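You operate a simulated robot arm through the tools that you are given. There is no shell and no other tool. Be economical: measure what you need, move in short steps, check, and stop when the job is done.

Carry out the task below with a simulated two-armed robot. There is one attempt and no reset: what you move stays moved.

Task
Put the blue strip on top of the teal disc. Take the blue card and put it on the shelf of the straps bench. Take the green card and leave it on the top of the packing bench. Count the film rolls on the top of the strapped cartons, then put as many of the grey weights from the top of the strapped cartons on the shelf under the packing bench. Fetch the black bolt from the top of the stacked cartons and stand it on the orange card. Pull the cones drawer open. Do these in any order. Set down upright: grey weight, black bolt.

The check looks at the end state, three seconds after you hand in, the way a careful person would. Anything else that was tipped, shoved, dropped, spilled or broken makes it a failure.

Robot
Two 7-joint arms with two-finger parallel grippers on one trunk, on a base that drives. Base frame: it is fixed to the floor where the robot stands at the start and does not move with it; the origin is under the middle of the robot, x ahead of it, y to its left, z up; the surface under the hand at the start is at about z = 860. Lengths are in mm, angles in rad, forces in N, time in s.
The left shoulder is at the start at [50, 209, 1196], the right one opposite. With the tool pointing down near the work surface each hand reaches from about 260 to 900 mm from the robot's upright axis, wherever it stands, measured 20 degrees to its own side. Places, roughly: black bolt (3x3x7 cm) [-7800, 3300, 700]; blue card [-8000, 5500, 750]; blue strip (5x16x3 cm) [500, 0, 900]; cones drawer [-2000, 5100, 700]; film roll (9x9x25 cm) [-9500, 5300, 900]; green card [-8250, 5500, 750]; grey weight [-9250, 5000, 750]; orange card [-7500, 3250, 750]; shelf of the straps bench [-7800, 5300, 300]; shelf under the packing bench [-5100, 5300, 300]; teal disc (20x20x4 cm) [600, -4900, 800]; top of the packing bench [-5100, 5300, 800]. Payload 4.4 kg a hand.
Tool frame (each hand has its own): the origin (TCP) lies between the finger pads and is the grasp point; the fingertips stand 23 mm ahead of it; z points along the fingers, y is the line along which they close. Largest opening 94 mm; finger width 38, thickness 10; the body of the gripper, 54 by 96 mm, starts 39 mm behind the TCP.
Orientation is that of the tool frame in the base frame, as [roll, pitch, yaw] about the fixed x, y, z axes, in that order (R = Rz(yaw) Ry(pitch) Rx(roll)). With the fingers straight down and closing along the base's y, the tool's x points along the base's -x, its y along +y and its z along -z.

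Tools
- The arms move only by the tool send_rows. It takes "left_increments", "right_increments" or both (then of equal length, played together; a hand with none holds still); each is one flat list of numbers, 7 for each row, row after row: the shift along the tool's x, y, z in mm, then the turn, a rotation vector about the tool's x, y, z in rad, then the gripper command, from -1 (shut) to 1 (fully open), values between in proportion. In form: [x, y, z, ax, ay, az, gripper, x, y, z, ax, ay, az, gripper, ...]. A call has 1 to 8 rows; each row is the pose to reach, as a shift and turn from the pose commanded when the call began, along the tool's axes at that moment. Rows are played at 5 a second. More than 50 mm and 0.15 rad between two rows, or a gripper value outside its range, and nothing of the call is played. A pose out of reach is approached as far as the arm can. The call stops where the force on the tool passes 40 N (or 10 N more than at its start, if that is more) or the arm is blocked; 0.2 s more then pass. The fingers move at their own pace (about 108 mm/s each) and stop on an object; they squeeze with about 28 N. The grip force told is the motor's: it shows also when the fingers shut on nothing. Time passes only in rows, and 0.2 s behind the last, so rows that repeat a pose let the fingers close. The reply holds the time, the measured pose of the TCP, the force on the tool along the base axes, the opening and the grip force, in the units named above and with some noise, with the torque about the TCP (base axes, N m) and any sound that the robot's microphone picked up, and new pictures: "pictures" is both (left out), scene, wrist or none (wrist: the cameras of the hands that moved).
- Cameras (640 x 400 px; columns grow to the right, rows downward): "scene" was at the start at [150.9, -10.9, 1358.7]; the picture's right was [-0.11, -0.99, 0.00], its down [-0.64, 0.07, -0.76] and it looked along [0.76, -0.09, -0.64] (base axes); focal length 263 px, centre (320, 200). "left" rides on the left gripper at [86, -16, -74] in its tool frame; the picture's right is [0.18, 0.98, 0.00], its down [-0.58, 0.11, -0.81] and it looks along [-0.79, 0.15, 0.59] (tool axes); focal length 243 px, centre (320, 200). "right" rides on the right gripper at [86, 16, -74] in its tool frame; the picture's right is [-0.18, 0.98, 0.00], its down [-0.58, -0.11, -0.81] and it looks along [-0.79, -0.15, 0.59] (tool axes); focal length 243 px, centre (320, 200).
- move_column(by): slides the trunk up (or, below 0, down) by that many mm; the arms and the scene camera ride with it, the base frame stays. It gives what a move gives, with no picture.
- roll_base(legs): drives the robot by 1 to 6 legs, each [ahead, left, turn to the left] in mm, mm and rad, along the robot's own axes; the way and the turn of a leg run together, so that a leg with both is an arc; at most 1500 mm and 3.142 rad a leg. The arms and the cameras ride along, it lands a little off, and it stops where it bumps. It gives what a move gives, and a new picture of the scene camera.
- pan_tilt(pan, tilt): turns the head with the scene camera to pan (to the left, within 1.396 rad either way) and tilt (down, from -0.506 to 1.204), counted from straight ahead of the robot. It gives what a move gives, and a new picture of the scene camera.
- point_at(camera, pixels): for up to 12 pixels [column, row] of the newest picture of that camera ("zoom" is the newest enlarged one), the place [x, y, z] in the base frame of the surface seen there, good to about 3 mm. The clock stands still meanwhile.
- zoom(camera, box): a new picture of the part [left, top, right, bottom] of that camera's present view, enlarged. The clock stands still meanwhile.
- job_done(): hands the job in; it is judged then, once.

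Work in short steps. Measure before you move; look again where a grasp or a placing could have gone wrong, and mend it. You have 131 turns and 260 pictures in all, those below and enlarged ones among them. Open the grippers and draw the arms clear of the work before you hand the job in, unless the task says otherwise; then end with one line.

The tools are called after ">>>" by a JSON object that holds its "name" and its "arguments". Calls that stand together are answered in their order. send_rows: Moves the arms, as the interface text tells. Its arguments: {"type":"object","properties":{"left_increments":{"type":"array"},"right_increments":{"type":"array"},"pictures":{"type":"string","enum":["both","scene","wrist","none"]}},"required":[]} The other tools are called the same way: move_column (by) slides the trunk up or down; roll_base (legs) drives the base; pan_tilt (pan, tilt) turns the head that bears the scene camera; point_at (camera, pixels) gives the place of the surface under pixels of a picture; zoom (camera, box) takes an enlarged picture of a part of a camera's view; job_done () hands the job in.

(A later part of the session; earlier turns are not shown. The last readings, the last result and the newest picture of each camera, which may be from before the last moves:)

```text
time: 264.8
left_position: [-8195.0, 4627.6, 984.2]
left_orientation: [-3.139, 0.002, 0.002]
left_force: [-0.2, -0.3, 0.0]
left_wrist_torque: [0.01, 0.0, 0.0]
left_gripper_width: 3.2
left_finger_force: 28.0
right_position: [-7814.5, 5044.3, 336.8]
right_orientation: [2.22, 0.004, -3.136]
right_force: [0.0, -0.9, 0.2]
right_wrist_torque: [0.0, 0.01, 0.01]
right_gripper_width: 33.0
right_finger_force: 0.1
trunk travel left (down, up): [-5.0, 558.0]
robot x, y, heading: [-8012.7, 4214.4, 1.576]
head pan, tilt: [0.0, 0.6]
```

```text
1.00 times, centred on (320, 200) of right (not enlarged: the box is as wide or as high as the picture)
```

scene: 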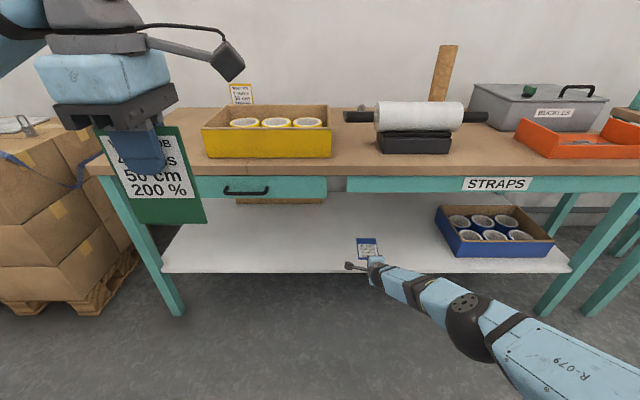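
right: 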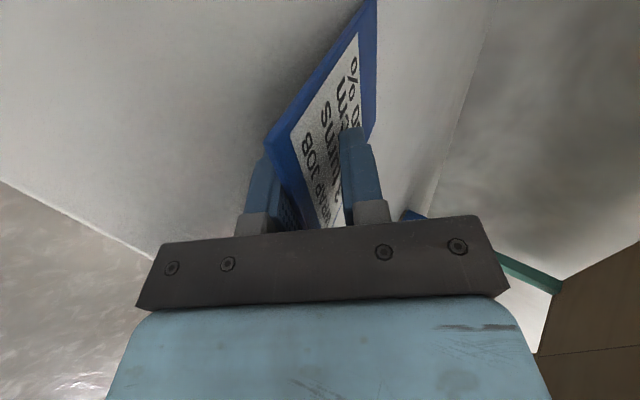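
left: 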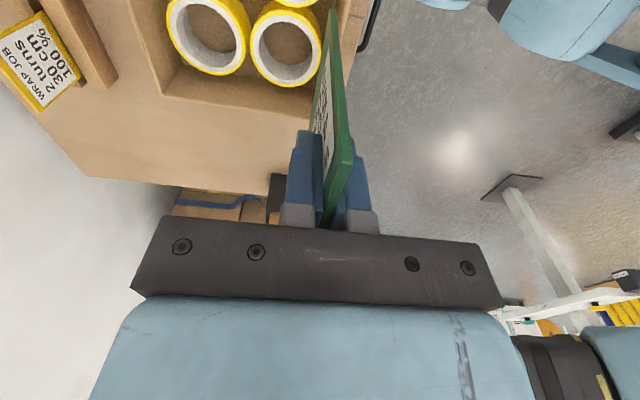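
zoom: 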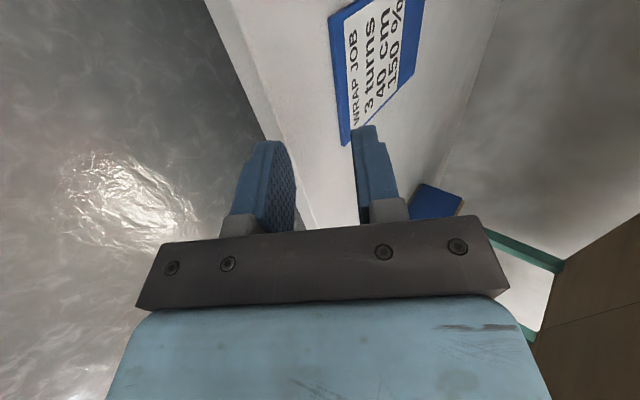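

The blue card lies flat on the shelf. Drive back further and raise the trunk.

>>> {"name": "roll_base", "arguments": {"legs": [[-200, 0, 0]]}}

>>> {"name": "zoom", "arguments": {"camera": "scene", "box": [280, 180, 480, 305]}}

>>> {"name": "point_at", "arguments": {"camera": "zoom", "pixels": [[230, 130], [290, 130], [300, 175], [245, 180], [300, 210]]}}

```text
time: 266.4
left_position: [-8195.5, 4431.0, 983.7]
left_orientation: [3.141, 0.0, 0.002]
left_force: [-0.9, 0.2, -0.5]
left_wrist_torque: [0.0, -0.01, -0.04]
left_gripper_width: 3.6
left_finger_force: 28.4
right_position: [-7815.3, 4847.3, 336.5]
right_orientation: [2.219, 0.005, -3.135]
right_force: [0.3, 0.6, 0.3]
right_wrist_torque: [0.01, 0.0, -0.03]
right_gripper_width: 32.9
right_finger_force: 0.1
trunk travel left (down, up): [-5.0, 558.0]
robot x, y, heading: [-8009.5, 4013.6, 1.574]
head pan, tilt: [0.0, 0.6]
```

scene: 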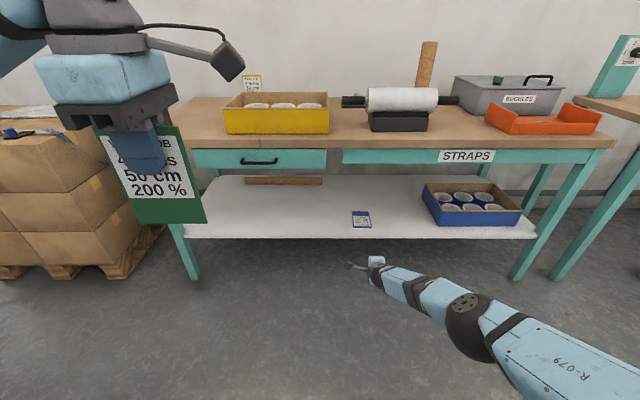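

```text
3.20 times, centred on (380, 242) of scene
```

zoom: 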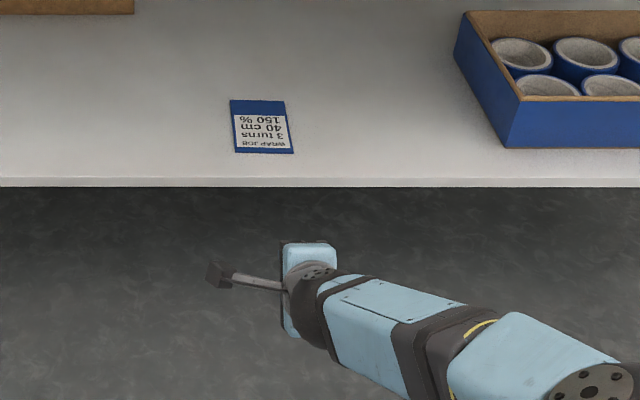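

```text
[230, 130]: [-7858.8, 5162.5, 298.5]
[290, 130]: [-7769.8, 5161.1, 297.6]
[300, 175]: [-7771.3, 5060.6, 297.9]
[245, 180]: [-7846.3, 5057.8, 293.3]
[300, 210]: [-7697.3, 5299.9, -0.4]
```

Blue card is on the shelf, 45 mm inside the edge. Raise trunk, straighten the right hand, then strafe to the strapped cartons.

>>> {"name": "move_column", "arguments": {"by": 400}}

>>> {"name": "send_rows", "arguments": {"right_increments": [0, 0, 0, 0.13, 0, 0, 0.1, 0, -12, -17, 0.26, 0, 0, 0.1, 0, -25, -34, 0.39, 0, 0, 0.1, 0, -37, -51, 0.52, 0, 0, 0.1, 0, -50, -67, 0.65, 0, 0, 0.1, 0, -62, -84, 0.78, 0, 0, 0.1, 0, -87, -110, 0.92, 0, 0, 0.1, 0, -112, -141, 0.92, 0, 0, 0.1], "pictures": "none"}}

>>> {"name": "roll_base", "arguments": {"legs": [[120, 1200, 0]]}}

>>> {"name": "pan_tilt", "arguments": {"pan": 0, "tilt": 0.55}}

```text
time: 270.2
left_position: [-8194.8, 4430.2, 1383.0]
left_orientation: [3.141, 0.0, 0.002]
left_force: [-0.8, -0.1, -0.4]
left_wrist_torque: [0.02, -0.04, 0.01]
left_gripper_width: 3.5
left_finger_force: 28.3
right_position: [-7814.9, 4847.0, 737.7]
right_orientation: [2.221, 0.006, -3.135]
right_force: [-1.3, 0.4, 0.4]
right_wrist_torque: [0.02, -0.02, -0.01]
right_gripper_width: 32.9
right_finger_force: 0.0
trunk travel left (down, up): [-405.0, 158.0]
robot x, y, heading: [-8013.3, 4013.5, 1.573]
head pan, tilt: [0.0, 0.6]
```

```text
time: 272.0
left_position: [-8194.6, 4428.8, 1385.0]
left_orientation: [-3.139, 0.0, 0.002]
left_force: [0.2, 0.0, 0.0]
left_wrist_torque: [0.01, 0.0, -0.02]
left_gripper_width: 3.4
left_finger_force: 27.9
right_position: [-7811.2, 4665.7, 734.8]
right_orientation: [3.14, 0.005, -3.135]
right_force: [-0.4, -0.1, 0.8]
right_wrist_torque: [0.0, 0.01, -0.01]
right_gripper_width: 51.6
right_finger_force: 0.0
right hand out of reach, approached as far as the arm can: row 1
trunk travel left (down, up): [-405.0, 158.0]
robot x, y, heading: [-8009.9, 4018.7, 1.571]
head pan, tilt: [0.0, 0.6]
```

```text
time: 282.9
left_position: [-9404.8, 4546.4, 1384.1]
left_orientation: [-3.141, 0.0, 0.01]
left_force: [0.1, 0.3, -1.3]
left_wrist_torque: [0.01, 0.04, -0.02]
left_gripper_width: 3.1
left_finger_force: 27.4
right_position: [-9025.5, 4784.3, 733.2]
right_orientation: [3.14, 0.005, -3.126]
right_force: [-0.3, -0.4, 0.2]
right_wrist_torque: [0.0, 0.01, 0.03]
right_gripper_width: 51.6
right_finger_force: 0.0
trunk travel left (down, up): [-405.0, 158.0]
robot x, y, heading: [-9220.4, 4136.5, 1.578]
head pan, tilt: [0.0, 0.6]
```

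scene: 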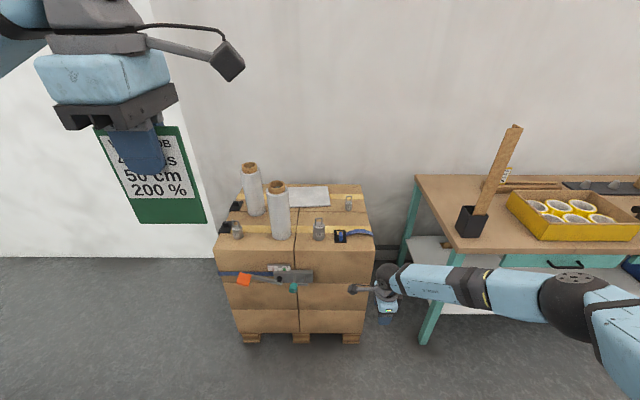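

```text
time: 283.5
left_position: [-9405.5, 4546.5, 1383.4]
left_orientation: [-3.141, -0.001, 0.007]
left_force: [-0.1, -0.5, 0.4]
left_wrist_torque: [-0.03, 0.01, -0.01]
left_gripper_width: 3.2
left_finger_force: 28.0
right_position: [-9024.9, 4784.2, 733.6]
right_orientation: [3.14, 0.005, -3.125]
right_force: [-0.7, -0.5, 0.5]
right_wrist_torque: [0.03, 0.0, 0.02]
right_gripper_width: 51.8
right_finger_force: 0.1
trunk travel left (down, up): [-405.0, 158.0]
robot x, y, heading: [-9219.0, 4137.6, 1.58]
head pan, tilt: [0.0, 0.55]
```

scene: 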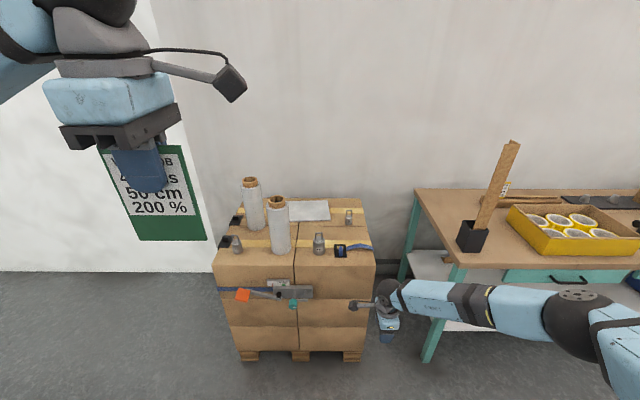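

Film rolls appear as two (252,203), (278,225). Zoom to check for hidden ones, and weights.

>>> {"name": "zoom", "arguments": {"camera": "scene", "box": [205, 165, 385, 277]}}

>>> {"name": "point_at", "arguments": {"camera": "zoom", "pixels": [[405, 255], [402, 290], [402, 240], [112, 280], [112, 255], [508, 180], [508, 160], [250, 280], [170, 220], [420, 330], [385, 270], [425, 270]]}}

```text
3.56 times, centred on (295, 221) of scene
```

zoom: 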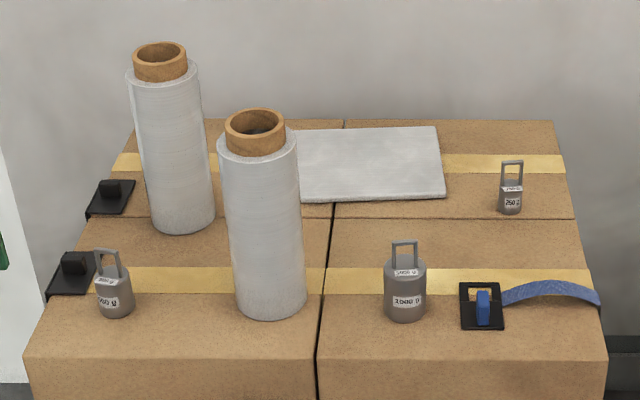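

```text
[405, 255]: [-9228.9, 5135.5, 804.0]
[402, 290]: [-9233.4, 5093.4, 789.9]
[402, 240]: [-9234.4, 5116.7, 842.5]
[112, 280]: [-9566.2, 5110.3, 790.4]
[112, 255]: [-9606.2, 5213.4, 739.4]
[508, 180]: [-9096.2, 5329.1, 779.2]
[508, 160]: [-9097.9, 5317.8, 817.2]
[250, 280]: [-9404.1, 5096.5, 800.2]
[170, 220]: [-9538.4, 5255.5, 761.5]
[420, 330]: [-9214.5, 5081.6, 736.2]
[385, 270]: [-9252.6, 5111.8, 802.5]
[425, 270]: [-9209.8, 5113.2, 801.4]
```

Two film rolls → two weights to move; three weights present (1000 g at (-9232,5115), 500 g, 250 g at (-9097,5325)). I unroll the right hand to normal orientation while raising it.

>>> {"name": "send_rows", "arguments": {"right_increments": [0, 0, -25, 0, 0, -0.14, 0.1, 0, 0, -50, 0, 0, -0.28, 0.1, 0, 0, -75, 0, 0, -0.42, 0.1, 0, 0, -100, 0, 0, -0.56, 0.1, 0, 0, -125, 0, 0, -0.7, 0.1, 0, 0, -150, 0, 0, -0.84, 0.1, 0, 0, -175, 0, 0, -0.98, 0.1, 0, 0, -200, 0, 0, -1.12, 0.1], "pictures": "none"}}

>>> {"name": "send_rows", "arguments": {"right_increments": [0, 0, 0, 0, 0, -0.14, 0.3, 0, 0, 0, 0, 0, -0.28, 0.3, 0, 0, 0, 0, 0, -0.42, 0.3, 0, 0, 0, 0, 0, -0.45, 0.3], "pictures": "none"}}

>>> {"name": "roll_base", "arguments": {"legs": [[100, 190, -0.01]]}}

```text
time: 285.3
left_position: [-9405.3, 4546.1, 1384.3]
left_orientation: [-3.141, 0.0, 0.008]
left_force: [-0.4, -0.8, -0.3]
left_wrist_torque: [0.0, -0.02, 0.01]
left_gripper_width: 3.4
left_finger_force: 27.8
right_position: [-9026.3, 4781.0, 935.3]
right_orientation: [-3.138, 0.004, -2.007]
right_force: [-0.4, -0.6, -0.2]
right_wrist_torque: [-0.01, 0.01, -0.03]
right_gripper_width: 51.8
right_finger_force: 0.0
trunk travel left (down, up): [-405.0, 158.0]
robot x, y, heading: [-9217.9, 4133.3, 1.579]
head pan, tilt: [0.0, 0.55]
```

```text
time: 286.3
left_position: [-9404.9, 4545.5, 1383.9]
left_orientation: [-3.141, 0.0, 0.007]
left_force: [0.2, -1.2, -0.1]
left_wrist_torque: [0.03, 0.03, 0.0]
left_gripper_width: 3.4
left_finger_force: 28.0
right_position: [-9027.2, 4782.2, 933.2]
right_orientation: [-3.136, 0.0, -1.557]
right_force: [0.1, -0.2, 0.6]
right_wrist_torque: [0.01, 0.04, -0.03]
right_gripper_width: 60.9
right_finger_force: 0.1
trunk travel left (down, up): [-405.0, 158.0]
robot x, y, heading: [-9215.6, 4136.6, 1.582]
head pan, tilt: [0.0, 0.55]
```

```text
time: 288.6
left_position: [-9593.7, 4646.8, 1384.3]
left_orientation: [-3.141, 0.001, 0.001]
left_force: [0.3, 0.5, -0.5]
left_wrist_torque: [0.03, -0.01, 0.01]
left_gripper_width: 3.2
left_finger_force: 28.6
right_position: [-9215.2, 4881.4, 934.0]
right_orientation: [-3.136, 0.003, -1.566]
right_force: [0.3, -0.4, -0.4]
right_wrist_torque: [-0.02, -0.01, -0.01]
right_gripper_width: 61.1
right_finger_force: 0.0
trunk travel left (down, up): [-405.0, 158.0]
robot x, y, heading: [-9410.6, 4231.5, 1.568]
head pan, tilt: [0.0, 0.55]
```

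scene: 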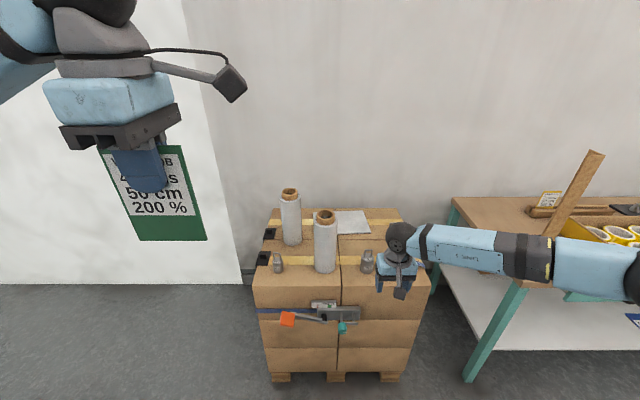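

Tilt the right hand forward 0.7 rad (about tool y).

>>> {"name": "send_rows", "arguments": {"right_increments": [0, 0, 0, 0, -0.14, 0, 0.3, 0, 0, 0, 0, -0.28, 0, 0.3, 0, 0, 0, 0, -0.42, 0, 0.3, 0, 0, 0, 0, -0.56, 0, 0.3, 0, 0, 0, 0, -0.7, 0, 0.3], "pictures": "wrist"}}

```text
time: 289.8
left_position: [-9594.1, 4646.9, 1384.7]
left_orientation: [-3.141, 0.001, 0.0]
left_force: [-0.1, 0.2, -1.0]
left_wrist_torque: [0.02, -0.02, 0.02]
left_gripper_width: 3.4
left_finger_force: 28.0
right_position: [-9214.0, 4880.6, 934.9]
right_orientation: [-3.136, 0.702, -1.562]
right_force: [0.8, -0.4, -0.8]
right_wrist_torque: [0.0, 0.0, -0.01]
right_gripper_width: 61.1
right_finger_force: 0.1
trunk travel left (down, up): [-405.0, 158.0]
robot x, y, heading: [-9412.1, 4231.5, 1.569]
head pan, tilt: [0.0, 0.55]
```

right: 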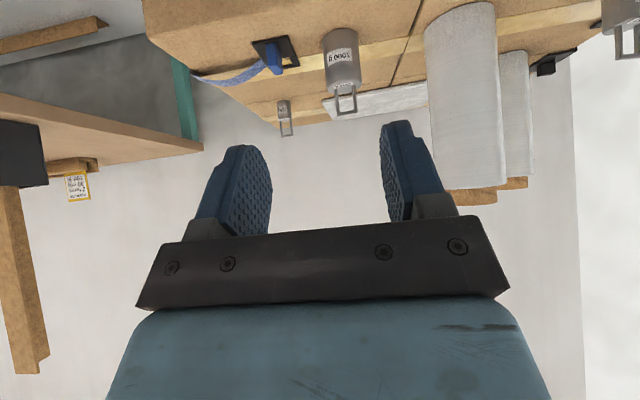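

Measure the weight from the wrist view.

>>> {"name": "point_at", "arguments": {"camera": "right", "pixels": [[327, 60], [342, 55], [357, 60], [342, 35], [342, 82], [340, 112], [355, 112], [345, 95], [284, 110], [285, 135], [262, 45], [295, 55]]}}

```text
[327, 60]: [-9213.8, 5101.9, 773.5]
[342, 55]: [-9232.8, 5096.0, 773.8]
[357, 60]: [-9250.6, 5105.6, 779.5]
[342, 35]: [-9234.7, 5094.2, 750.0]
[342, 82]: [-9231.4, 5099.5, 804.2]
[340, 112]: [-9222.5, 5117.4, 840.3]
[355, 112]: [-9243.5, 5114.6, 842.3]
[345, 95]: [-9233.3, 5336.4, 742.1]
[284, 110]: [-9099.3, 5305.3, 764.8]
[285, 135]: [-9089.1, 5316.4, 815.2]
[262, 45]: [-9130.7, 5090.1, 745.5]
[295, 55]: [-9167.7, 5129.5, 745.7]
```

Target TCP (-9232, 5114, 790). Shift sideways first, then advance along the tool to 60 mm short.

>>> {"name": "send_rows", "arguments": {"right_increments": [-28, 6, 20, 0, 0, 0, 0.3, -56, 12, 40, 0, 0, 0, 0.3, -84, 18, 80, 0, 0, 0, 0.3, -84, 18, 125, 0, 0, 0, 0.3, -84, 18, 165, 0, 0, 0, 0.3, -84, 18, 200, 0, 0, 0, 0.3]}}

```text
time: 291.2
left_position: [-9595.5, 4648.0, 1384.4]
left_orientation: [-3.14, 0.0, 0.001]
left_force: [-1.0, -0.3, -1.1]
left_wrist_torque: [-0.02, 0.02, 0.03]
left_gripper_width: 3.6
left_finger_force: 28.1
right_position: [-9233.0, 5075.6, 834.1]
right_orientation: [-3.135, 0.701, -1.562]
right_force: [0.0, 0.6, -1.1]
right_wrist_torque: [-0.01, 0.03, -0.02]
right_gripper_width: 61.2
right_finger_force: 0.0
trunk travel left (down, up): [-405.0, 158.0]
robot x, y, heading: [-9413.0, 4231.3, 1.569]
head pan, tilt: [0.0, 0.55]
```

scene: 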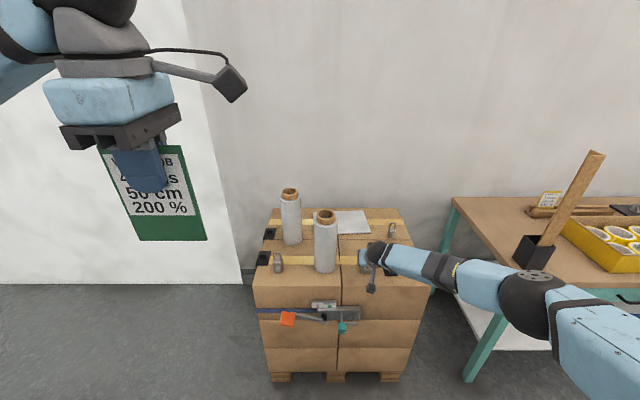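
right: 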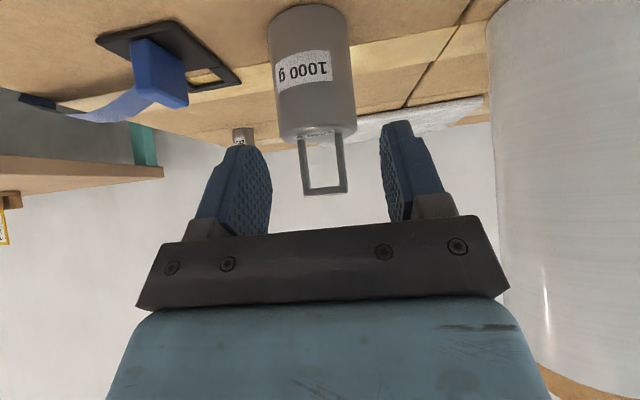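

Aligned. Advance 59 mm and shut.

>>> {"name": "send_rows", "arguments": {"right_increments": [0, 0, 30, 0, 0, 0, 0.3, 0, 0, 50, 0, 0, 0, 0.3, 0, 0, 59, 0, 0, 0, 0.3, 0, 0, 59, 0, 0, 0, -0.1, 0, 0, 59, 0, 0, 0, -1, 0, 0, 59, 0, 0, 0, -1], "pictures": "wrist"}}

```text
time: 292.6
left_position: [-9595.0, 4646.5, 1384.0]
left_orientation: [-3.141, 0.0, 0.001]
left_force: [0.5, -0.5, 0.0]
left_wrist_torque: [0.02, 0.0, 0.01]
left_gripper_width: 3.2
left_finger_force: 27.9
right_position: [-9231.9, 5096.3, 804.6]
right_orientation: [-3.134, 0.702, -1.562]
right_force: [4.1, -1.9, 0.5]
right_wrist_torque: [0.05, -0.06, -0.11]
right_gripper_width: 49.1
right_finger_force: 27.8
right hand out of reach, approached as far as the arm can: row 2, 3, 4, 5, 6
trunk travel left (down, up): [-405.0, 158.0]
robot x, y, heading: [-9410.9, 4232.3, 1.571]
head pan, tilt: [0.0, 0.55]
```

right: 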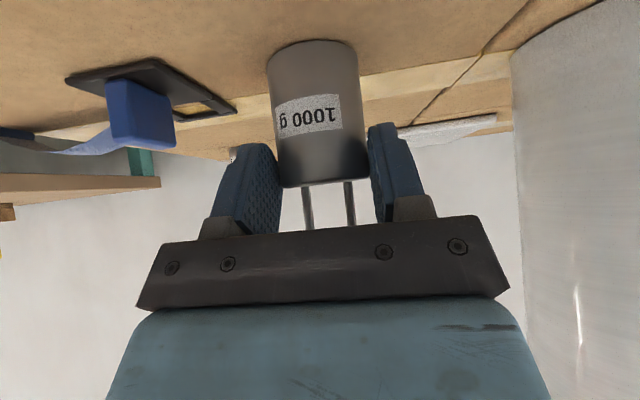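

Arm was at its reach end 18 mm short. Reopen, drive 20 mm closer, lower 12 mm, and shut again.

>>> {"name": "send_rows", "arguments": {"right_increments": [0, 0, 0, 0, 0, 0, 0.3, 0, 0, 0, 0, 0, 0, 0.3], "pictures": "none"}}

>>> {"name": "roll_base", "arguments": {"legs": [[18, 0, 0]]}}

>>> {"name": "zoom", "arguments": {"camera": "right", "box": [0, 0, 640, 400]}}

```text
time: 293.2
left_position: [-9594.7, 4646.2, 1384.5]
left_orientation: [3.141, -0.001, 0.0]
left_force: [-0.5, 1.0, 0.6]
left_wrist_torque: [-0.01, -0.01, -0.02]
left_gripper_width: 3.2
left_finger_force: 27.9
right_position: [-9234.0, 5096.5, 804.8]
right_orientation: [-3.135, 0.702, -1.562]
right_force: [0.8, -1.2, -0.2]
right_wrist_torque: [-0.02, -0.02, 0.01]
right_gripper_width: 61.2
right_finger_force: 0.1
trunk travel left (down, up): [-405.0, 158.0]
robot x, y, heading: [-9411.2, 4234.3, 1.569]
head pan, tilt: [0.0, 0.55]
```

```text
time: 294.0
left_position: [-9594.7, 4662.6, 1385.1]
left_orientation: [-3.138, -0.001, 0.0]
left_force: [0.4, -1.1, -0.9]
left_wrist_torque: [0.03, 0.0, -0.02]
left_gripper_width: 3.3
left_finger_force: 28.3
right_position: [-9233.3, 5113.2, 806.1]
right_orientation: [-3.136, 0.703, -1.562]
right_force: [0.3, -0.1, -0.5]
right_wrist_torque: [-0.04, -0.01, -0.02]
right_gripper_width: 61.2
right_finger_force: 0.0
trunk travel left (down, up): [-405.0, 158.0]
robot x, y, heading: [-9412.5, 4251.1, 1.57]
head pan, tilt: [0.0, 0.55]
```

scene: 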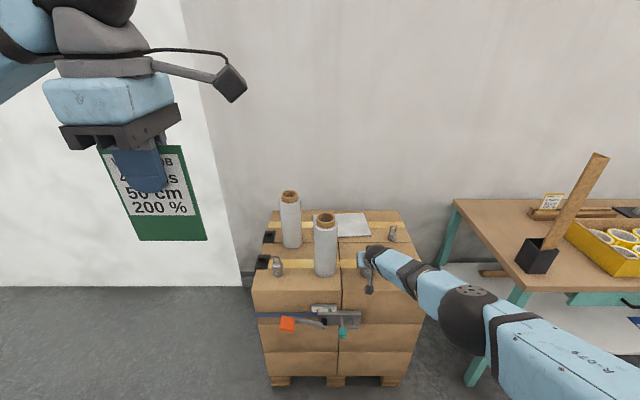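

```text
1.00 times, centred on (320, 200) of right (not enlarged: the box is as wide or as high as the picture)
```

zoom: 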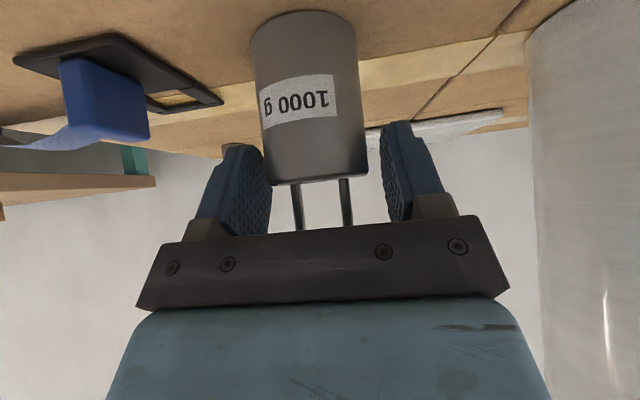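

Lower 16 mm with the trunk (keeps the arm pose), then shut.

>>> {"name": "move_column", "arguments": {"by": -17}}

>>> {"name": "send_rows", "arguments": {"right_increments": [0, 0, 0, 0, 0, 0, -0.1, 0, 0, 0, 0, 0, 0, -1, 0, 0, 0, 0, 0, 0, -1, 0, 0, 0, 0, 0, 0, -1], "pictures": "wrist"}}

```text
time: 294.6
left_position: [-9594.6, 4664.8, 1366.4]
left_orientation: [3.141, 0.0, 0.001]
left_force: [-0.1, -0.4, -0.5]
left_wrist_torque: [0.01, -0.01, -0.03]
left_gripper_width: 3.3
left_finger_force: 27.6
right_position: [-9233.3, 5114.3, 785.7]
right_orientation: [-3.134, 0.702, -1.563]
right_force: [-0.3, -0.6, -0.1]
right_wrist_torque: [0.0, -0.04, 0.03]
right_gripper_width: 61.0
right_finger_force: 0.1
trunk travel left (down, up): [-388.0, 175.0]
robot x, y, heading: [-9412.0, 4255.1, 1.568]
head pan, tilt: [0.0, 0.55]
```

```text
time: 295.6
left_position: [-9595.2, 4664.3, 1366.2]
left_orientation: [3.142, -0.001, 0.0]
left_force: [0.6, 0.7, -0.6]
left_wrist_torque: [0.03, 0.02, 0.0]
left_gripper_width: 3.2
left_finger_force: 27.8
right_position: [-9232.8, 5114.7, 787.1]
right_orientation: [-3.135, 0.702, -1.562]
right_force: [2.6, 0.3, 0.9]
right_wrist_torque: [-0.03, 0.16, -0.05]
right_gripper_width: 49.3
right_finger_force: 27.8
trunk travel left (down, up): [-388.0, 175.0]
robot x, y, heading: [-9411.4, 4252.4, 1.574]
head pan, tilt: [0.0, 0.55]
```

right: 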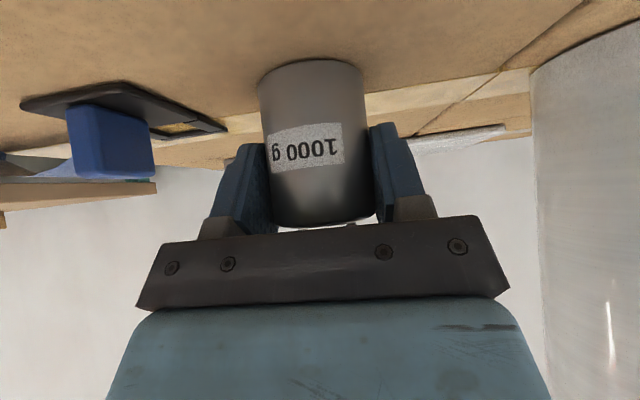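

Weight gripped (49 mm). Lift with trunk, back off, retract the hand.

>>> {"name": "move_column", "arguments": {"by": 90}}

>>> {"name": "roll_base", "arguments": {"legs": [[-150, 0, 0]]}}

>>> {"name": "send_rows", "arguments": {"right_increments": [19, 0, -38, 0, 0, 0, -1, 37, 0, -75, 0, 0, 0, -1, 56, 0, -112, 0, 0, 0, -1, 74, 0, -150, 0, 0, 0, -1, 92, 0, -188, 0, 0, 0, -1, 111, 0, -225, 0, 0, 0, -1], "pictures": "both"}}

```text
time: 296.9
left_position: [-9594.5, 4666.3, 1456.6]
left_orientation: [3.139, 0.001, -0.001]
left_force: [0.9, -0.4, -1.0]
left_wrist_torque: [0.0, 0.01, 0.02]
left_gripper_width: 3.6
left_finger_force: 27.1
right_position: [-9233.6, 5115.2, 874.9]
right_orientation: [-3.134, 0.7, -1.561]
right_force: [-0.4, 0.5, -10.0]
right_wrist_torque: [-0.04, 0.02, -0.02]
right_gripper_width: 49.3
right_finger_force: 28.1
trunk travel left (down, up): [-478.0, 85.0]
robot x, y, heading: [-9413.5, 4250.2, 1.572]
head pan, tilt: [0.0, 0.55]
```

```text
time: 298.3
left_position: [-9595.3, 4515.1, 1455.7]
left_orientation: [3.139, 0.0, 0.0]
left_force: [0.5, -0.1, -1.1]
left_wrist_torque: [-0.01, 0.0, 0.0]
left_gripper_width: 3.2
left_finger_force: 27.7
right_position: [-9232.3, 4963.3, 875.6]
right_orientation: [-3.133, 0.698, -1.562]
right_force: [-0.8, 0.8, -10.3]
right_wrist_torque: [-0.04, 0.03, 0.02]
right_gripper_width: 49.5
right_finger_force: 28.2
trunk travel left (down, up): [-478.0, 85.0]
robot x, y, heading: [-9409.1, 4098.2, 1.571]
head pan, tilt: [0.0, 0.55]
```

scene: 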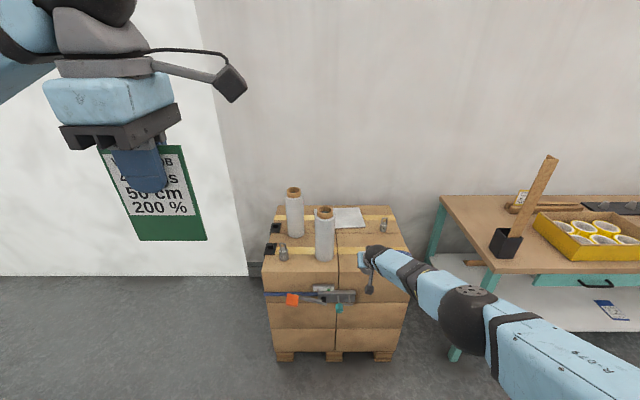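

```text
time: 299.7
left_position: [-9593.3, 4511.1, 1457.1]
left_orientation: [3.141, 0.0, 0.002]
left_force: [0.0, -0.6, -0.4]
left_wrist_torque: [0.02, 0.02, 0.0]
left_gripper_width: 3.4
left_finger_force: 28.0
right_position: [-9228.7, 4732.1, 978.7]
right_orientation: [-3.135, 0.702, -1.564]
right_force: [0.4, -0.1, -10.2]
right_wrist_torque: [-0.04, 0.02, 0.01]
right_gripper_width: 49.2
right_finger_force: 27.8
trunk travel left (down, up): [-478.0, 85.0]
robot x, y, heading: [-9409.6, 4094.4, 1.57]
head pan, tilt: [0.0, 0.55]
```

scene: 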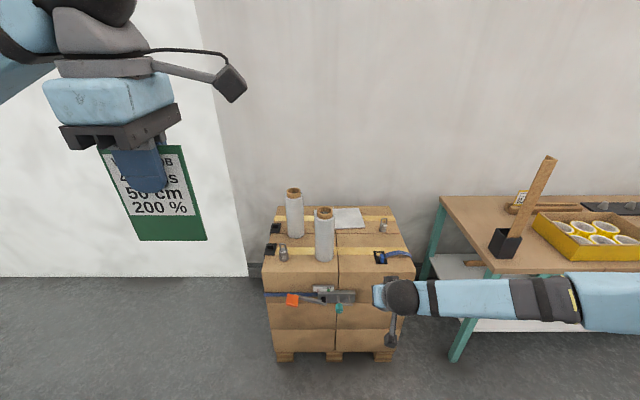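
right: 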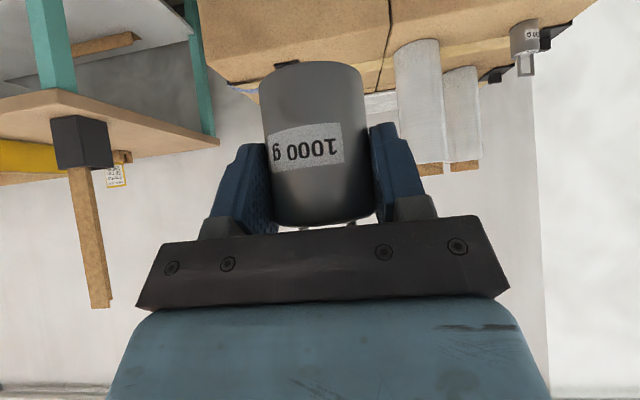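

Drive east to the packing bench (robot x≈-5330) along y≈4100.

>>> {"name": "roll_base", "arguments": {"legs": [[0, -1360, 0], [0, -1360, 0], [0, -1360, 0]]}}

>>> {"name": "pan_tilt", "arguments": {"pan": -0.3, "tilt": 0.55}}

```text
time: 335.5
left_position: [-5488.3, 4521.0, 1456.6]
left_orientation: [-3.141, 0.0, 0.002]
left_force: [-0.1, 0.1, -1.8]
left_wrist_torque: [0.0, -0.03, 0.0]
left_gripper_width: 3.4
left_finger_force: 27.8
right_position: [-5122.7, 4741.4, 978.7]
right_orientation: [-3.136, 0.7, -1.56]
right_force: [-0.8, -0.4, -10.2]
right_wrist_torque: [-0.1, 0.02, 0.0]
right_gripper_width: 49.0
right_finger_force: 28.0
trunk travel left (down, up): [-478.0, 85.0]
robot x, y, heading: [-5304.1, 4107.7, 1.568]
head pan, tilt: [0.0, 0.55]
```

scene: 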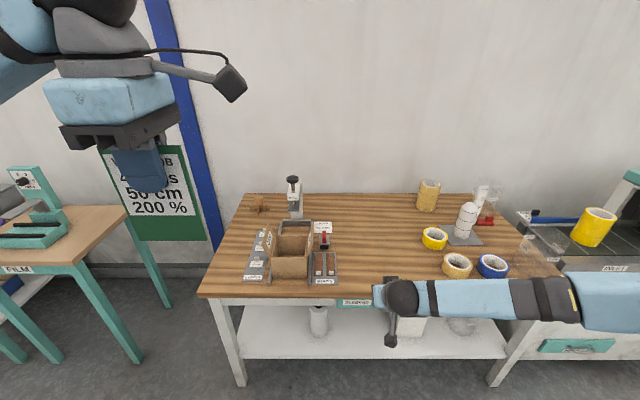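

```text
time: 336.3
left_position: [-5487.6, 4521.1, 1456.7]
left_orientation: [-3.14, 0.0, 0.001]
left_force: [0.1, 0.0, -1.2]
left_wrist_torque: [-0.01, 0.01, 0.0]
left_gripper_width: 3.3
left_finger_force: 28.1
right_position: [-5122.2, 4740.8, 977.1]
right_orientation: [-3.134, 0.701, -1.56]
right_force: [0.1, 0.2, -10.1]
right_wrist_torque: [-0.05, 0.01, -0.02]
right_gripper_width: 48.9
right_finger_force: 27.5
trunk travel left (down, up): [-478.0, 85.0]
robot x, y, heading: [-5304.8, 4102.8, 1.574]
head pan, tilt: [-0.3, 0.55]
```

scene: 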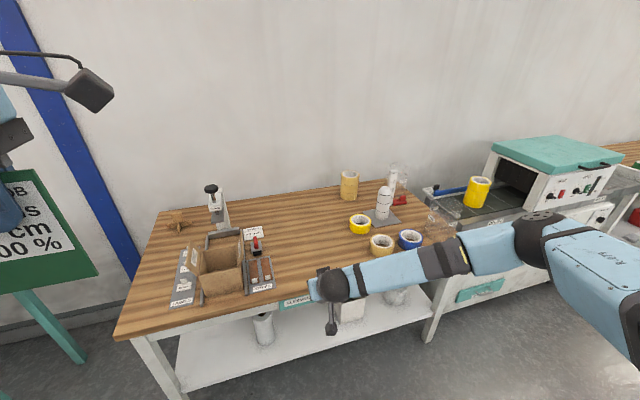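

Lower the trunk fully and look at the shelf.

>>> {"name": "move_column", "arguments": {"by": -470}}

>>> {"name": "pan_tilt", "arguments": {"pan": 0.0, "tilt": 0.5}}

>>> {"name": "point_at", "arguments": {"camera": "scene", "pixels": [[320, 200], [330, 330], [340, 300], [360, 290], [300, 260], [290, 220]]}}

```text
refused: -470 is not a number from -400 to 400
```

```text
time: 337.1
left_position: [-5489.3, 4520.8, 1456.7]
left_orientation: [-3.141, 0.0, 0.002]
left_force: [-0.3, -0.1, -0.3]
left_wrist_torque: [0.0, -0.01, 0.0]
left_gripper_width: 3.4
left_finger_force: 28.6
right_position: [-5122.9, 4741.6, 977.7]
right_orientation: [-3.135, 0.7, -1.56]
right_force: [0.3, -0.4, -9.6]
right_wrist_torque: [-0.08, -0.04, 0.01]
right_gripper_width: 48.9
right_finger_force: 28.0
trunk travel left (down, up): [-478.0, 85.0]
robot x, y, heading: [-5303.5, 4106.0, 1.573]
head pan, tilt: [0.0, 0.499]
```

scene: 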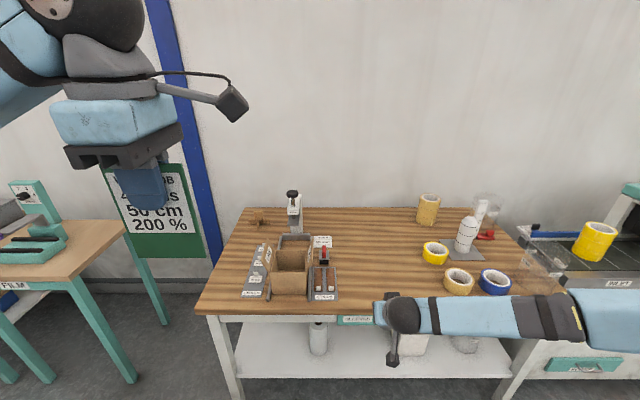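

```text
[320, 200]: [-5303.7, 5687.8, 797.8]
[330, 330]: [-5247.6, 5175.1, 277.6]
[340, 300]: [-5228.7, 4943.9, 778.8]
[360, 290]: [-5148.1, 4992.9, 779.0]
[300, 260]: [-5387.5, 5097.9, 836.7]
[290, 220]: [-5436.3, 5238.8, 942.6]
```

>>> {"name": "move_column", "arguments": {"by": -400}}

>>> {"name": "move_column", "arguments": {"by": -70}}

>>> {"name": "pan_tilt", "arguments": {"pan": -0.1, "tilt": 0.5}}

```text
time: 340.9
left_position: [-5488.6, 4520.9, 1056.0]
left_orientation: [3.141, 0.002, 0.002]
left_force: [0.8, -0.1, -0.7]
left_wrist_torque: [-0.02, 0.03, -0.01]
left_gripper_width: 3.2
left_finger_force: 28.2
right_position: [-5123.6, 4740.2, 578.5]
right_orientation: [-3.136, 0.702, -1.56]
right_force: [0.4, -1.0, -8.7]
right_wrist_torque: [-0.05, 0.03, 0.0]
right_gripper_width: 48.9
right_finger_force: 27.5
trunk travel left (down, up): [-78.0, 485.0]
robot x, y, heading: [-5302.9, 4104.4, 1.57]
head pan, tilt: [0.0, 0.499]
```

```text
time: 342.0
left_position: [-5487.2, 4520.1, 986.0]
left_orientation: [-3.141, 0.0, 0.0]
left_force: [-1.2, -0.4, 0.5]
left_wrist_torque: [0.01, 0.0, 0.02]
left_gripper_width: 3.2
left_finger_force: 28.1
right_position: [-5122.6, 4741.0, 508.7]
right_orientation: [-3.134, 0.7, -1.56]
right_force: [0.5, -0.2, -10.4]
right_wrist_torque: [-0.04, 0.01, 0.0]
right_gripper_width: 49.2
right_finger_force: 28.0
trunk travel left (down, up): [-8.0, 555.0]
robot x, y, heading: [-5305.8, 4105.6, 1.571]
head pan, tilt: [0.0, 0.499]
```

```text
time: 342.6
left_position: [-5487.5, 4520.9, 986.8]
left_orientation: [-3.141, -0.001, 0.0]
left_force: [-0.6, -0.2, 0.3]
left_wrist_torque: [0.02, 0.01, 0.01]
left_gripper_width: 3.3
left_finger_force: 28.3
right_position: [-5123.1, 4741.9, 508.5]
right_orientation: [-3.135, 0.7, -1.559]
right_force: [-1.0, -1.0, -8.6]
right_wrist_torque: [-0.09, 0.03, -0.01]
right_gripper_width: 48.8
right_finger_force: 27.9
trunk travel left (down, up): [-8.0, 555.0]
robot x, y, heading: [-5307.1, 4104.0, 1.573]
head pan, tilt: [-0.099, 0.499]
```

scene: 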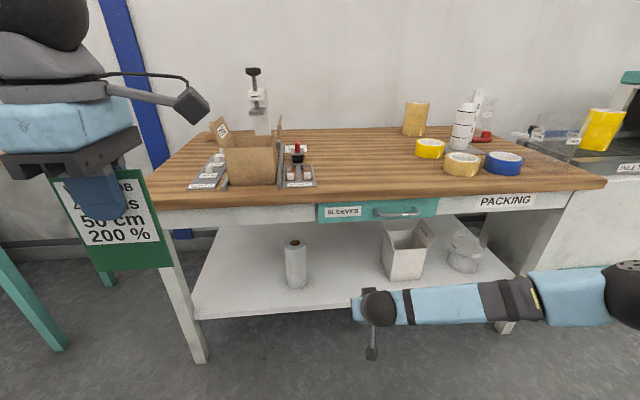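

Measure shelf layout.

>>> {"name": "point_at", "arguments": {"camera": "scene", "pixels": [[296, 280], [307, 270], [385, 262], [340, 290], [340, 305], [300, 312], [350, 270], [395, 212], [360, 221], [300, 224], [260, 220], [390, 280]]}}

```text
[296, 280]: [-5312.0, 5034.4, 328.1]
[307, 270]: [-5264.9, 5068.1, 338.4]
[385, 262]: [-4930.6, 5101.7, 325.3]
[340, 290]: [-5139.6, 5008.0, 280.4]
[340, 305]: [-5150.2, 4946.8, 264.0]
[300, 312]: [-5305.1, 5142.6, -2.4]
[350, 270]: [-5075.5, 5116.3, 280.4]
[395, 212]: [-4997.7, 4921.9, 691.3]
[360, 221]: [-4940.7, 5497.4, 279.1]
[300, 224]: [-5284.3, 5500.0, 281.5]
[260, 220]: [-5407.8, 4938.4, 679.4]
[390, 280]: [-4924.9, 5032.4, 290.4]
```

Shelf edge y=4946, top z=280, free between x -5255 and -4945. Position the base, then move the weight forward-down to (-5170, 5036) with its bottom ~15 mm above the shelf.

>>> {"name": "roll_base", "arguments": {"legs": [[125, 47, 0]]}}

>>> {"name": "send_rows", "arguments": {"right_increments": [-4, 0, 33, 0, 0, 0, -1, -7, 0, 67, 0, 0, 0, -1, -11, 0, 100, 0, 0, 0, -1, -14, 0, 134, 0, 0, 0, -1, -18, 0, 167, 0, 0, 0, -1, -22, 0, 200, 0, 0, 0, -1, -25, 0, 234, 0, 0, 0, -1]}}

```text
time: 343.9
left_position: [-5534.7, 4647.0, 987.2]
left_orientation: [3.139, -0.001, 0.002]
left_force: [0.1, 0.2, -0.3]
left_wrist_torque: [0.0, -0.01, -0.01]
left_gripper_width: 3.0
left_finger_force: 27.6
right_position: [-5169.7, 4867.1, 508.3]
right_orientation: [-3.136, 0.7, -1.561]
right_force: [1.0, -0.5, -9.3]
right_wrist_torque: [-0.06, -0.02, 0.0]
right_gripper_width: 48.6
right_finger_force: 28.5
trunk travel left (down, up): [-8.0, 555.0]
robot x, y, heading: [-5352.4, 4231.0, 1.573]
head pan, tilt: [-0.099, 0.499]
```

scene: 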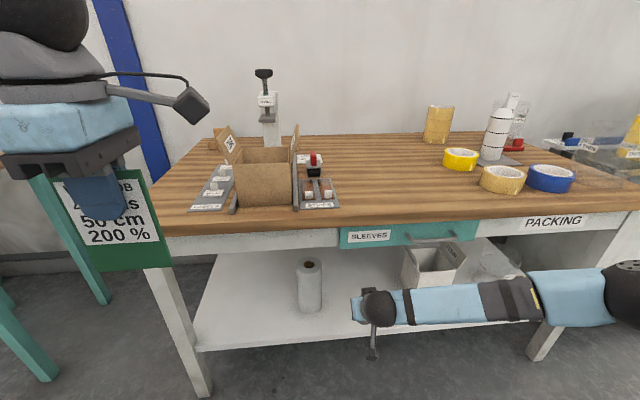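

```text
time: 345.6
left_position: [-5534.1, 4647.3, 987.2]
left_orientation: [3.141, -0.001, 0.003]
left_force: [0.0, 0.4, -1.2]
left_wrist_torque: [0.0, 0.03, -0.01]
left_gripper_width: 3.2
left_finger_force: 27.6
right_position: [-5170.7, 5035.6, 345.6]
right_orientation: [-3.134, 0.701, -1.56]
right_force: [-0.2, 0.5, -10.4]
right_wrist_torque: [-0.09, -0.01, 0.0]
right_gripper_width: 48.5
right_finger_force: 27.9
trunk travel left (down, up): [-8.0, 555.0]
robot x, y, heading: [-5349.1, 4236.3, 1.572]
head pan, tilt: [-0.099, 0.499]
```

scene: 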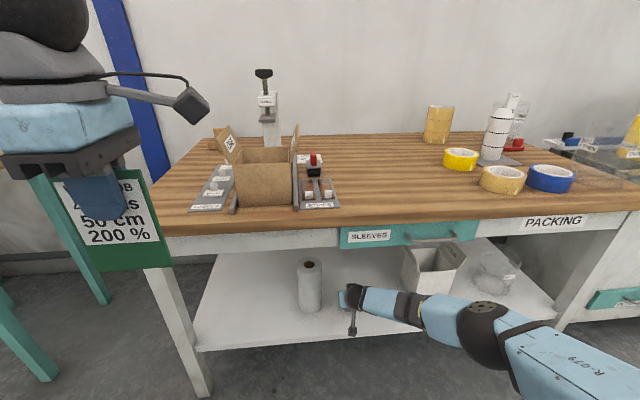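
right: 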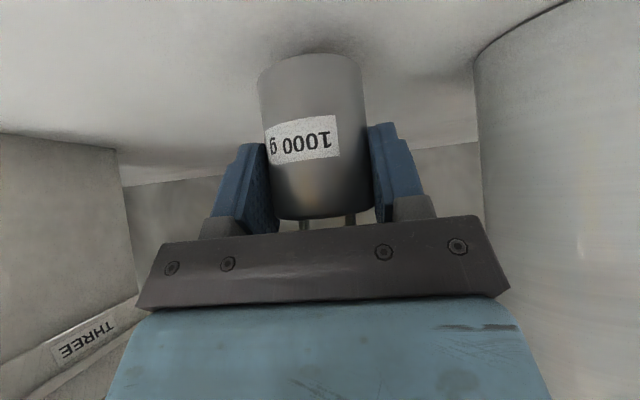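

Weight is over the shelf, upright. Lower by 13, then creep to contact.

>>> {"name": "send_rows", "arguments": {"right_increments": [5.2, 0, 6.1, 0, 0, 0, -1, 8.4, 0, 10, 0, 0, 0, -1, 9.7, 0, 11.5, 0, 0, 0, -1, 11, 0, 13, 0, 0, 0, -1], "pictures": "none"}}

```text
time: 346.6
left_position: [-5535.2, 4646.1, 987.7]
left_orientation: [3.141, 0.0, 0.002]
left_force: [0.3, -0.1, 0.1]
left_wrist_torque: [0.02, 0.0, 0.02]
left_gripper_width: 3.3
left_finger_force: 28.2
right_position: [-5169.8, 5036.9, 330.7]
right_orientation: [-3.134, 0.704, -1.559]
right_force: [0.2, -3.4, 2.6]
right_wrist_torque: [-0.01, 0.29, 0.0]
right_gripper_width: 48.4
right_finger_force: 27.9
trunk travel left (down, up): [-8.0, 555.0]
robot x, y, heading: [-5350.8, 4230.4, 1.574]
head pan, tilt: [-0.099, 0.499]
```

Resting on the shelf. Open and back out along the tool axis.

>>> {"name": "send_rows", "arguments": {"right_increments": [0, 0, 0, 0, 0, 0, -0.5, 0, 0, 0, 0, 0, 0, 0.1, 0, 0, 0, 0, 0, 0, 0.3, 0, 0, 0, 0, 0, 0, 0.3, 0, 0, -25, 0, 0, 0, 0.3, 0, 0, -55, 0, 0, 0, 0.3], "pictures": "wrist"}}

```text
time: 347.9
left_position: [-5534.4, 4646.7, 986.6]
left_orientation: [-3.142, -0.001, 0.002]
left_force: [-0.2, -0.8, 0.0]
left_wrist_torque: [0.02, 0.0, -0.01]
left_gripper_width: 3.4
left_finger_force: 28.1
right_position: [-5169.6, 5002.3, 370.7]
right_orientation: [-3.135, 0.702, -1.56]
right_force: [0.0, 0.2, 0.2]
right_wrist_torque: [0.0, 0.0, -0.01]
right_gripper_width: 61.3
right_finger_force: 0.0
trunk travel left (down, up): [-8.0, 555.0]
robot x, y, heading: [-5346.4, 4233.2, 1.57]
head pan, tilt: [-0.099, 0.499]
```

right: 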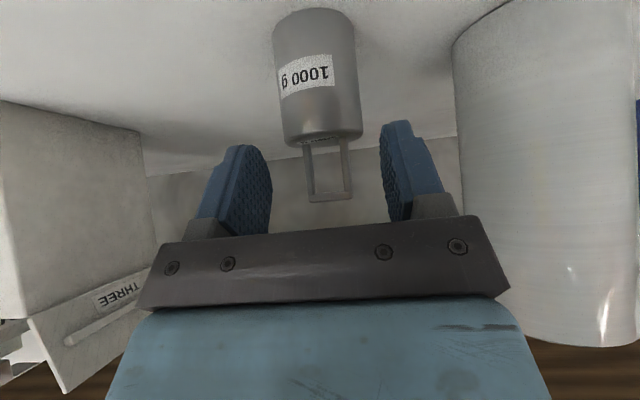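

Weight stands upright on the shelf. Drive back 300, then raise the trunk and retract the right hand.

>>> {"name": "roll_base", "arguments": {"legs": [[-300, 0, 0]]}}

>>> {"name": "zoom", "arguments": {"camera": "scene", "box": [220, 180, 460, 330]}}

>>> {"name": "move_column", "arguments": {"by": 250}}

>>> {"name": "send_rows", "arguments": {"right_increments": [13, 0, -40, 0, 0, 0, 0.3, 27, 0, -79, 0, 0, 0, 0.3, 40, 0, -118, 0, 0, 0, 0.3, 54, 0, -158, 0, 0, 0, 0.3, 67, 0, -197, 0, 0, 0, 0.3, 80, 0, -237, 0, 0, 0, 0.3, 94, 0, -276, 0, 0, 0, 0.3], "pictures": "none"}}

```text
time: 350.0
left_position: [-5535.1, 4347.9, 985.8]
left_orientation: [-3.141, 0.001, 0.006]
left_force: [-1.4, -0.2, -0.3]
left_wrist_torque: [-0.01, 0.0, 0.03]
left_gripper_width: 3.4
left_finger_force: 27.8
right_position: [-5170.3, 4705.9, 369.9]
right_orientation: [-3.135, 0.703, -1.558]
right_force: [0.1, -0.3, 0.8]
right_wrist_torque: [-0.01, -0.02, 0.0]
right_gripper_width: 60.9
right_finger_force: 0.0
trunk travel left (down, up): [-8.0, 555.0]
robot x, y, heading: [-5348.4, 3935.4, 1.575]
head pan, tilt: [-0.099, 0.499]
```

scene: 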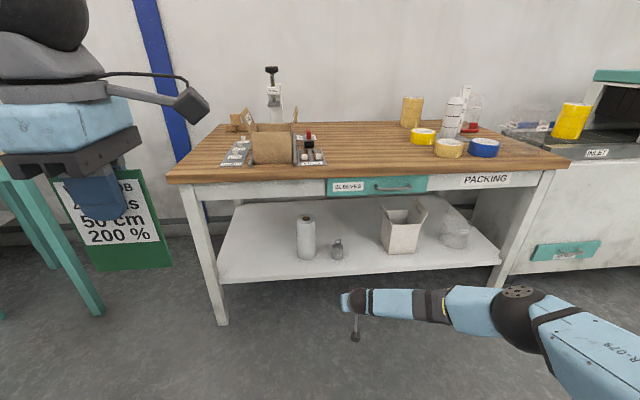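

```text
2.67 times, centred on (340, 255) of scene
```

zoom: 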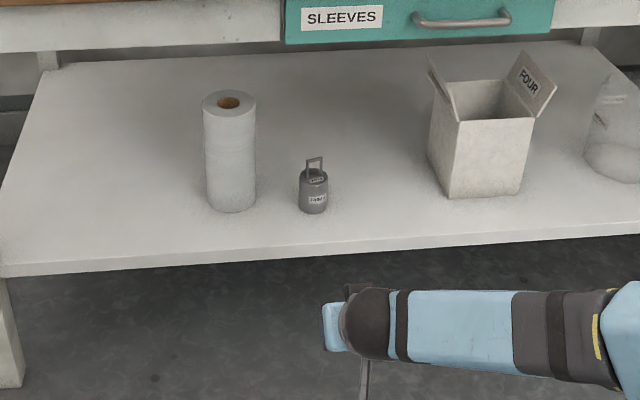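

```text
time: 352.6
left_position: [-5534.4, 4348.7, 1237.4]
left_orientation: [3.141, 0.001, 0.004]
left_force: [-0.5, -0.5, 0.8]
left_wrist_torque: [0.0, -0.01, -0.04]
left_gripper_width: 3.2
left_finger_force: 28.6
right_position: [-5171.6, 4706.8, 621.6]
right_orientation: [-3.135, 0.702, -1.557]
right_force: [0.1, -0.7, -0.5]
right_wrist_torque: [0.0, -0.01, 0.01]
right_gripper_width: 61.0
right_finger_force: 0.1
trunk travel left (down, up): [-258.0, 305.0]
robot x, y, heading: [-5348.0, 3934.9, 1.576]
head pan, tilt: [-0.099, 0.499]
```

```text
time: 354.2
left_position: [-5535.0, 4348.0, 1237.3]
left_orientation: [-3.141, 0.001, 0.006]
left_force: [0.2, -0.2, 0.1]
left_wrist_torque: [0.01, 0.0, -0.02]
left_gripper_width: 3.3
left_finger_force: 28.5
right_position: [-5168.1, 4453.1, 772.1]
right_orientation: [-3.132, 0.701, -1.556]
right_force: [-0.2, -0.1, -0.4]
right_wrist_torque: [0.0, 0.01, 0.01]
right_gripper_width: 61.2
right_finger_force: 0.1
trunk travel left (down, up): [-258.0, 305.0]
robot x, y, heading: [-5348.7, 3934.5, 1.575]
head pan, tilt: [-0.099, 0.499]
```

First weight stands fine. Now the green card: drive 460 right and 315 ahead.

>>> {"name": "roll_base", "arguments": {"legs": [[315, -460, 0]]}}

>>> {"name": "send_rows", "arguments": {"left_increments": [0, -42, 22, 0, 0, 0, -1, 0, -84, 44, 0, 0, 0, -1, 0, -126, 66, 0, 0, 0, -1, 0, -168, 88, 0, 0, 0, -1, 0, -210, 110, 0, 0, 0, -1, 0, -252, 132, 0, 0, 0, -1, 0, -294, 154, 0, 0, 0, -1, 0, -336, 176, 0, 0, 0, -1], "pictures": "none"}}

>>> {"name": "send_rows", "arguments": {"left_increments": [0, 0, 0, 0.14, 0, 0, -1, 0, 0, 0, 0.28, 0, 0, -1, 0, 0, 0, 0.42, 0, 0, -1, 0, 0, 0, 0.56, 0, 0, -1, 0, 0, 0, 0.7, 0, 0, -1, 0, 0, 0, 0.84, 0, 0, -1, 0, 0, 0, 0.98, 0, 0, -1, 0, 0, 0, 1.1, 0, 0, -1], "pictures": "both"}}

```text
time: 358.7
left_position: [-5083.9, 4667.9, 1236.7]
left_orientation: [-3.141, -0.001, 0.007]
left_force: [0.7, 0.2, -0.2]
left_wrist_torque: [-0.01, 0.01, 0.0]
left_gripper_width: 3.1
left_finger_force: 27.9
right_position: [-4716.7, 4775.9, 770.6]
right_orientation: [-3.135, 0.703, -1.556]
right_force: [-0.2, 0.2, 0.5]
right_wrist_torque: [0.0, 0.04, 0.0]
right_gripper_width: 61.1
right_finger_force: 0.0
trunk travel left (down, up): [-258.0, 305.0]
robot x, y, heading: [-4899.6, 4255.2, 1.577]
head pan, tilt: [-0.099, 0.499]
```

scene: 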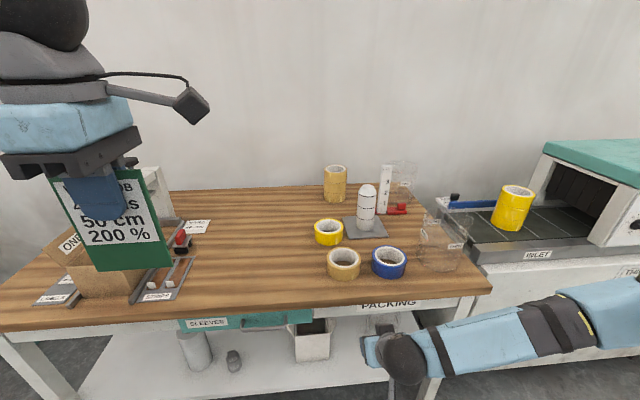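

```text
time: 360.5
left_position: [-5089.1, 5006.9, 1058.8]
left_orientation: [-3.141, -0.001, 0.006]
left_force: [0.9, -0.1, 0.0]
left_wrist_torque: [-0.01, 0.01, 0.03]
left_gripper_width: 3.3
left_finger_force: 27.8
right_position: [-4716.8, 4777.3, 771.1]
right_orientation: [-3.135, 0.7, -1.555]
right_force: [0.1, -0.3, 0.9]
right_wrist_torque: [-0.01, 0.0, -0.02]
right_gripper_width: 61.3
right_finger_force: 0.0
trunk travel left (down, up): [-258.0, 305.0]
robot x, y, heading: [-4896.2, 4253.0, 1.582]
head pan, tilt: [-0.099, 0.499]
```

```text
time: 362.3
left_position: [-5085.9, 5004.7, 1062.9]
left_orientation: [-2.039, -0.002, 0.006]
left_force: [0.1, -0.2, 0.2]
left_wrist_torque: [-0.02, -0.01, -0.02]
left_gripper_width: 3.4
left_finger_force: 27.7
right_position: [-4716.0, 4776.8, 770.9]
right_orientation: [-3.132, 0.701, -1.554]
right_force: [-0.1, -0.1, 0.0]
right_wrist_torque: [-0.02, 0.03, -0.01]
right_gripper_width: 61.1
right_finger_force: 0.0
trunk travel left (down, up): [-258.0, 305.0]
robot x, y, heading: [-4900.6, 4254.6, 1.58]
head pan, tilt: [-0.099, 0.499]
```

scene: 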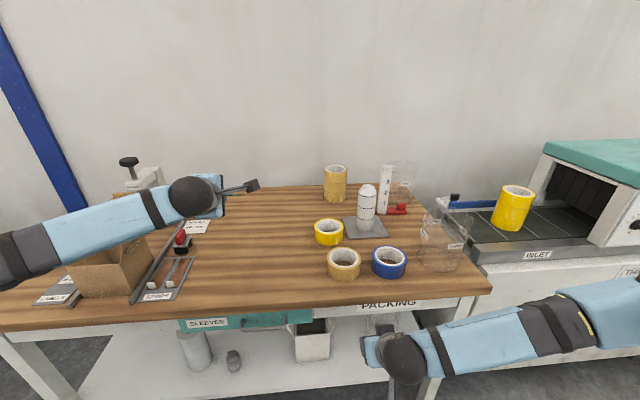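
left: 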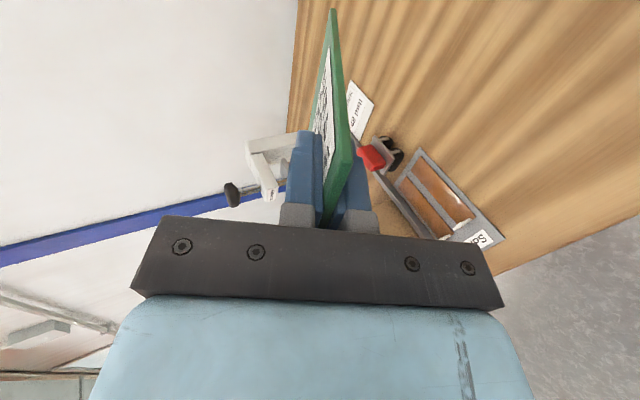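

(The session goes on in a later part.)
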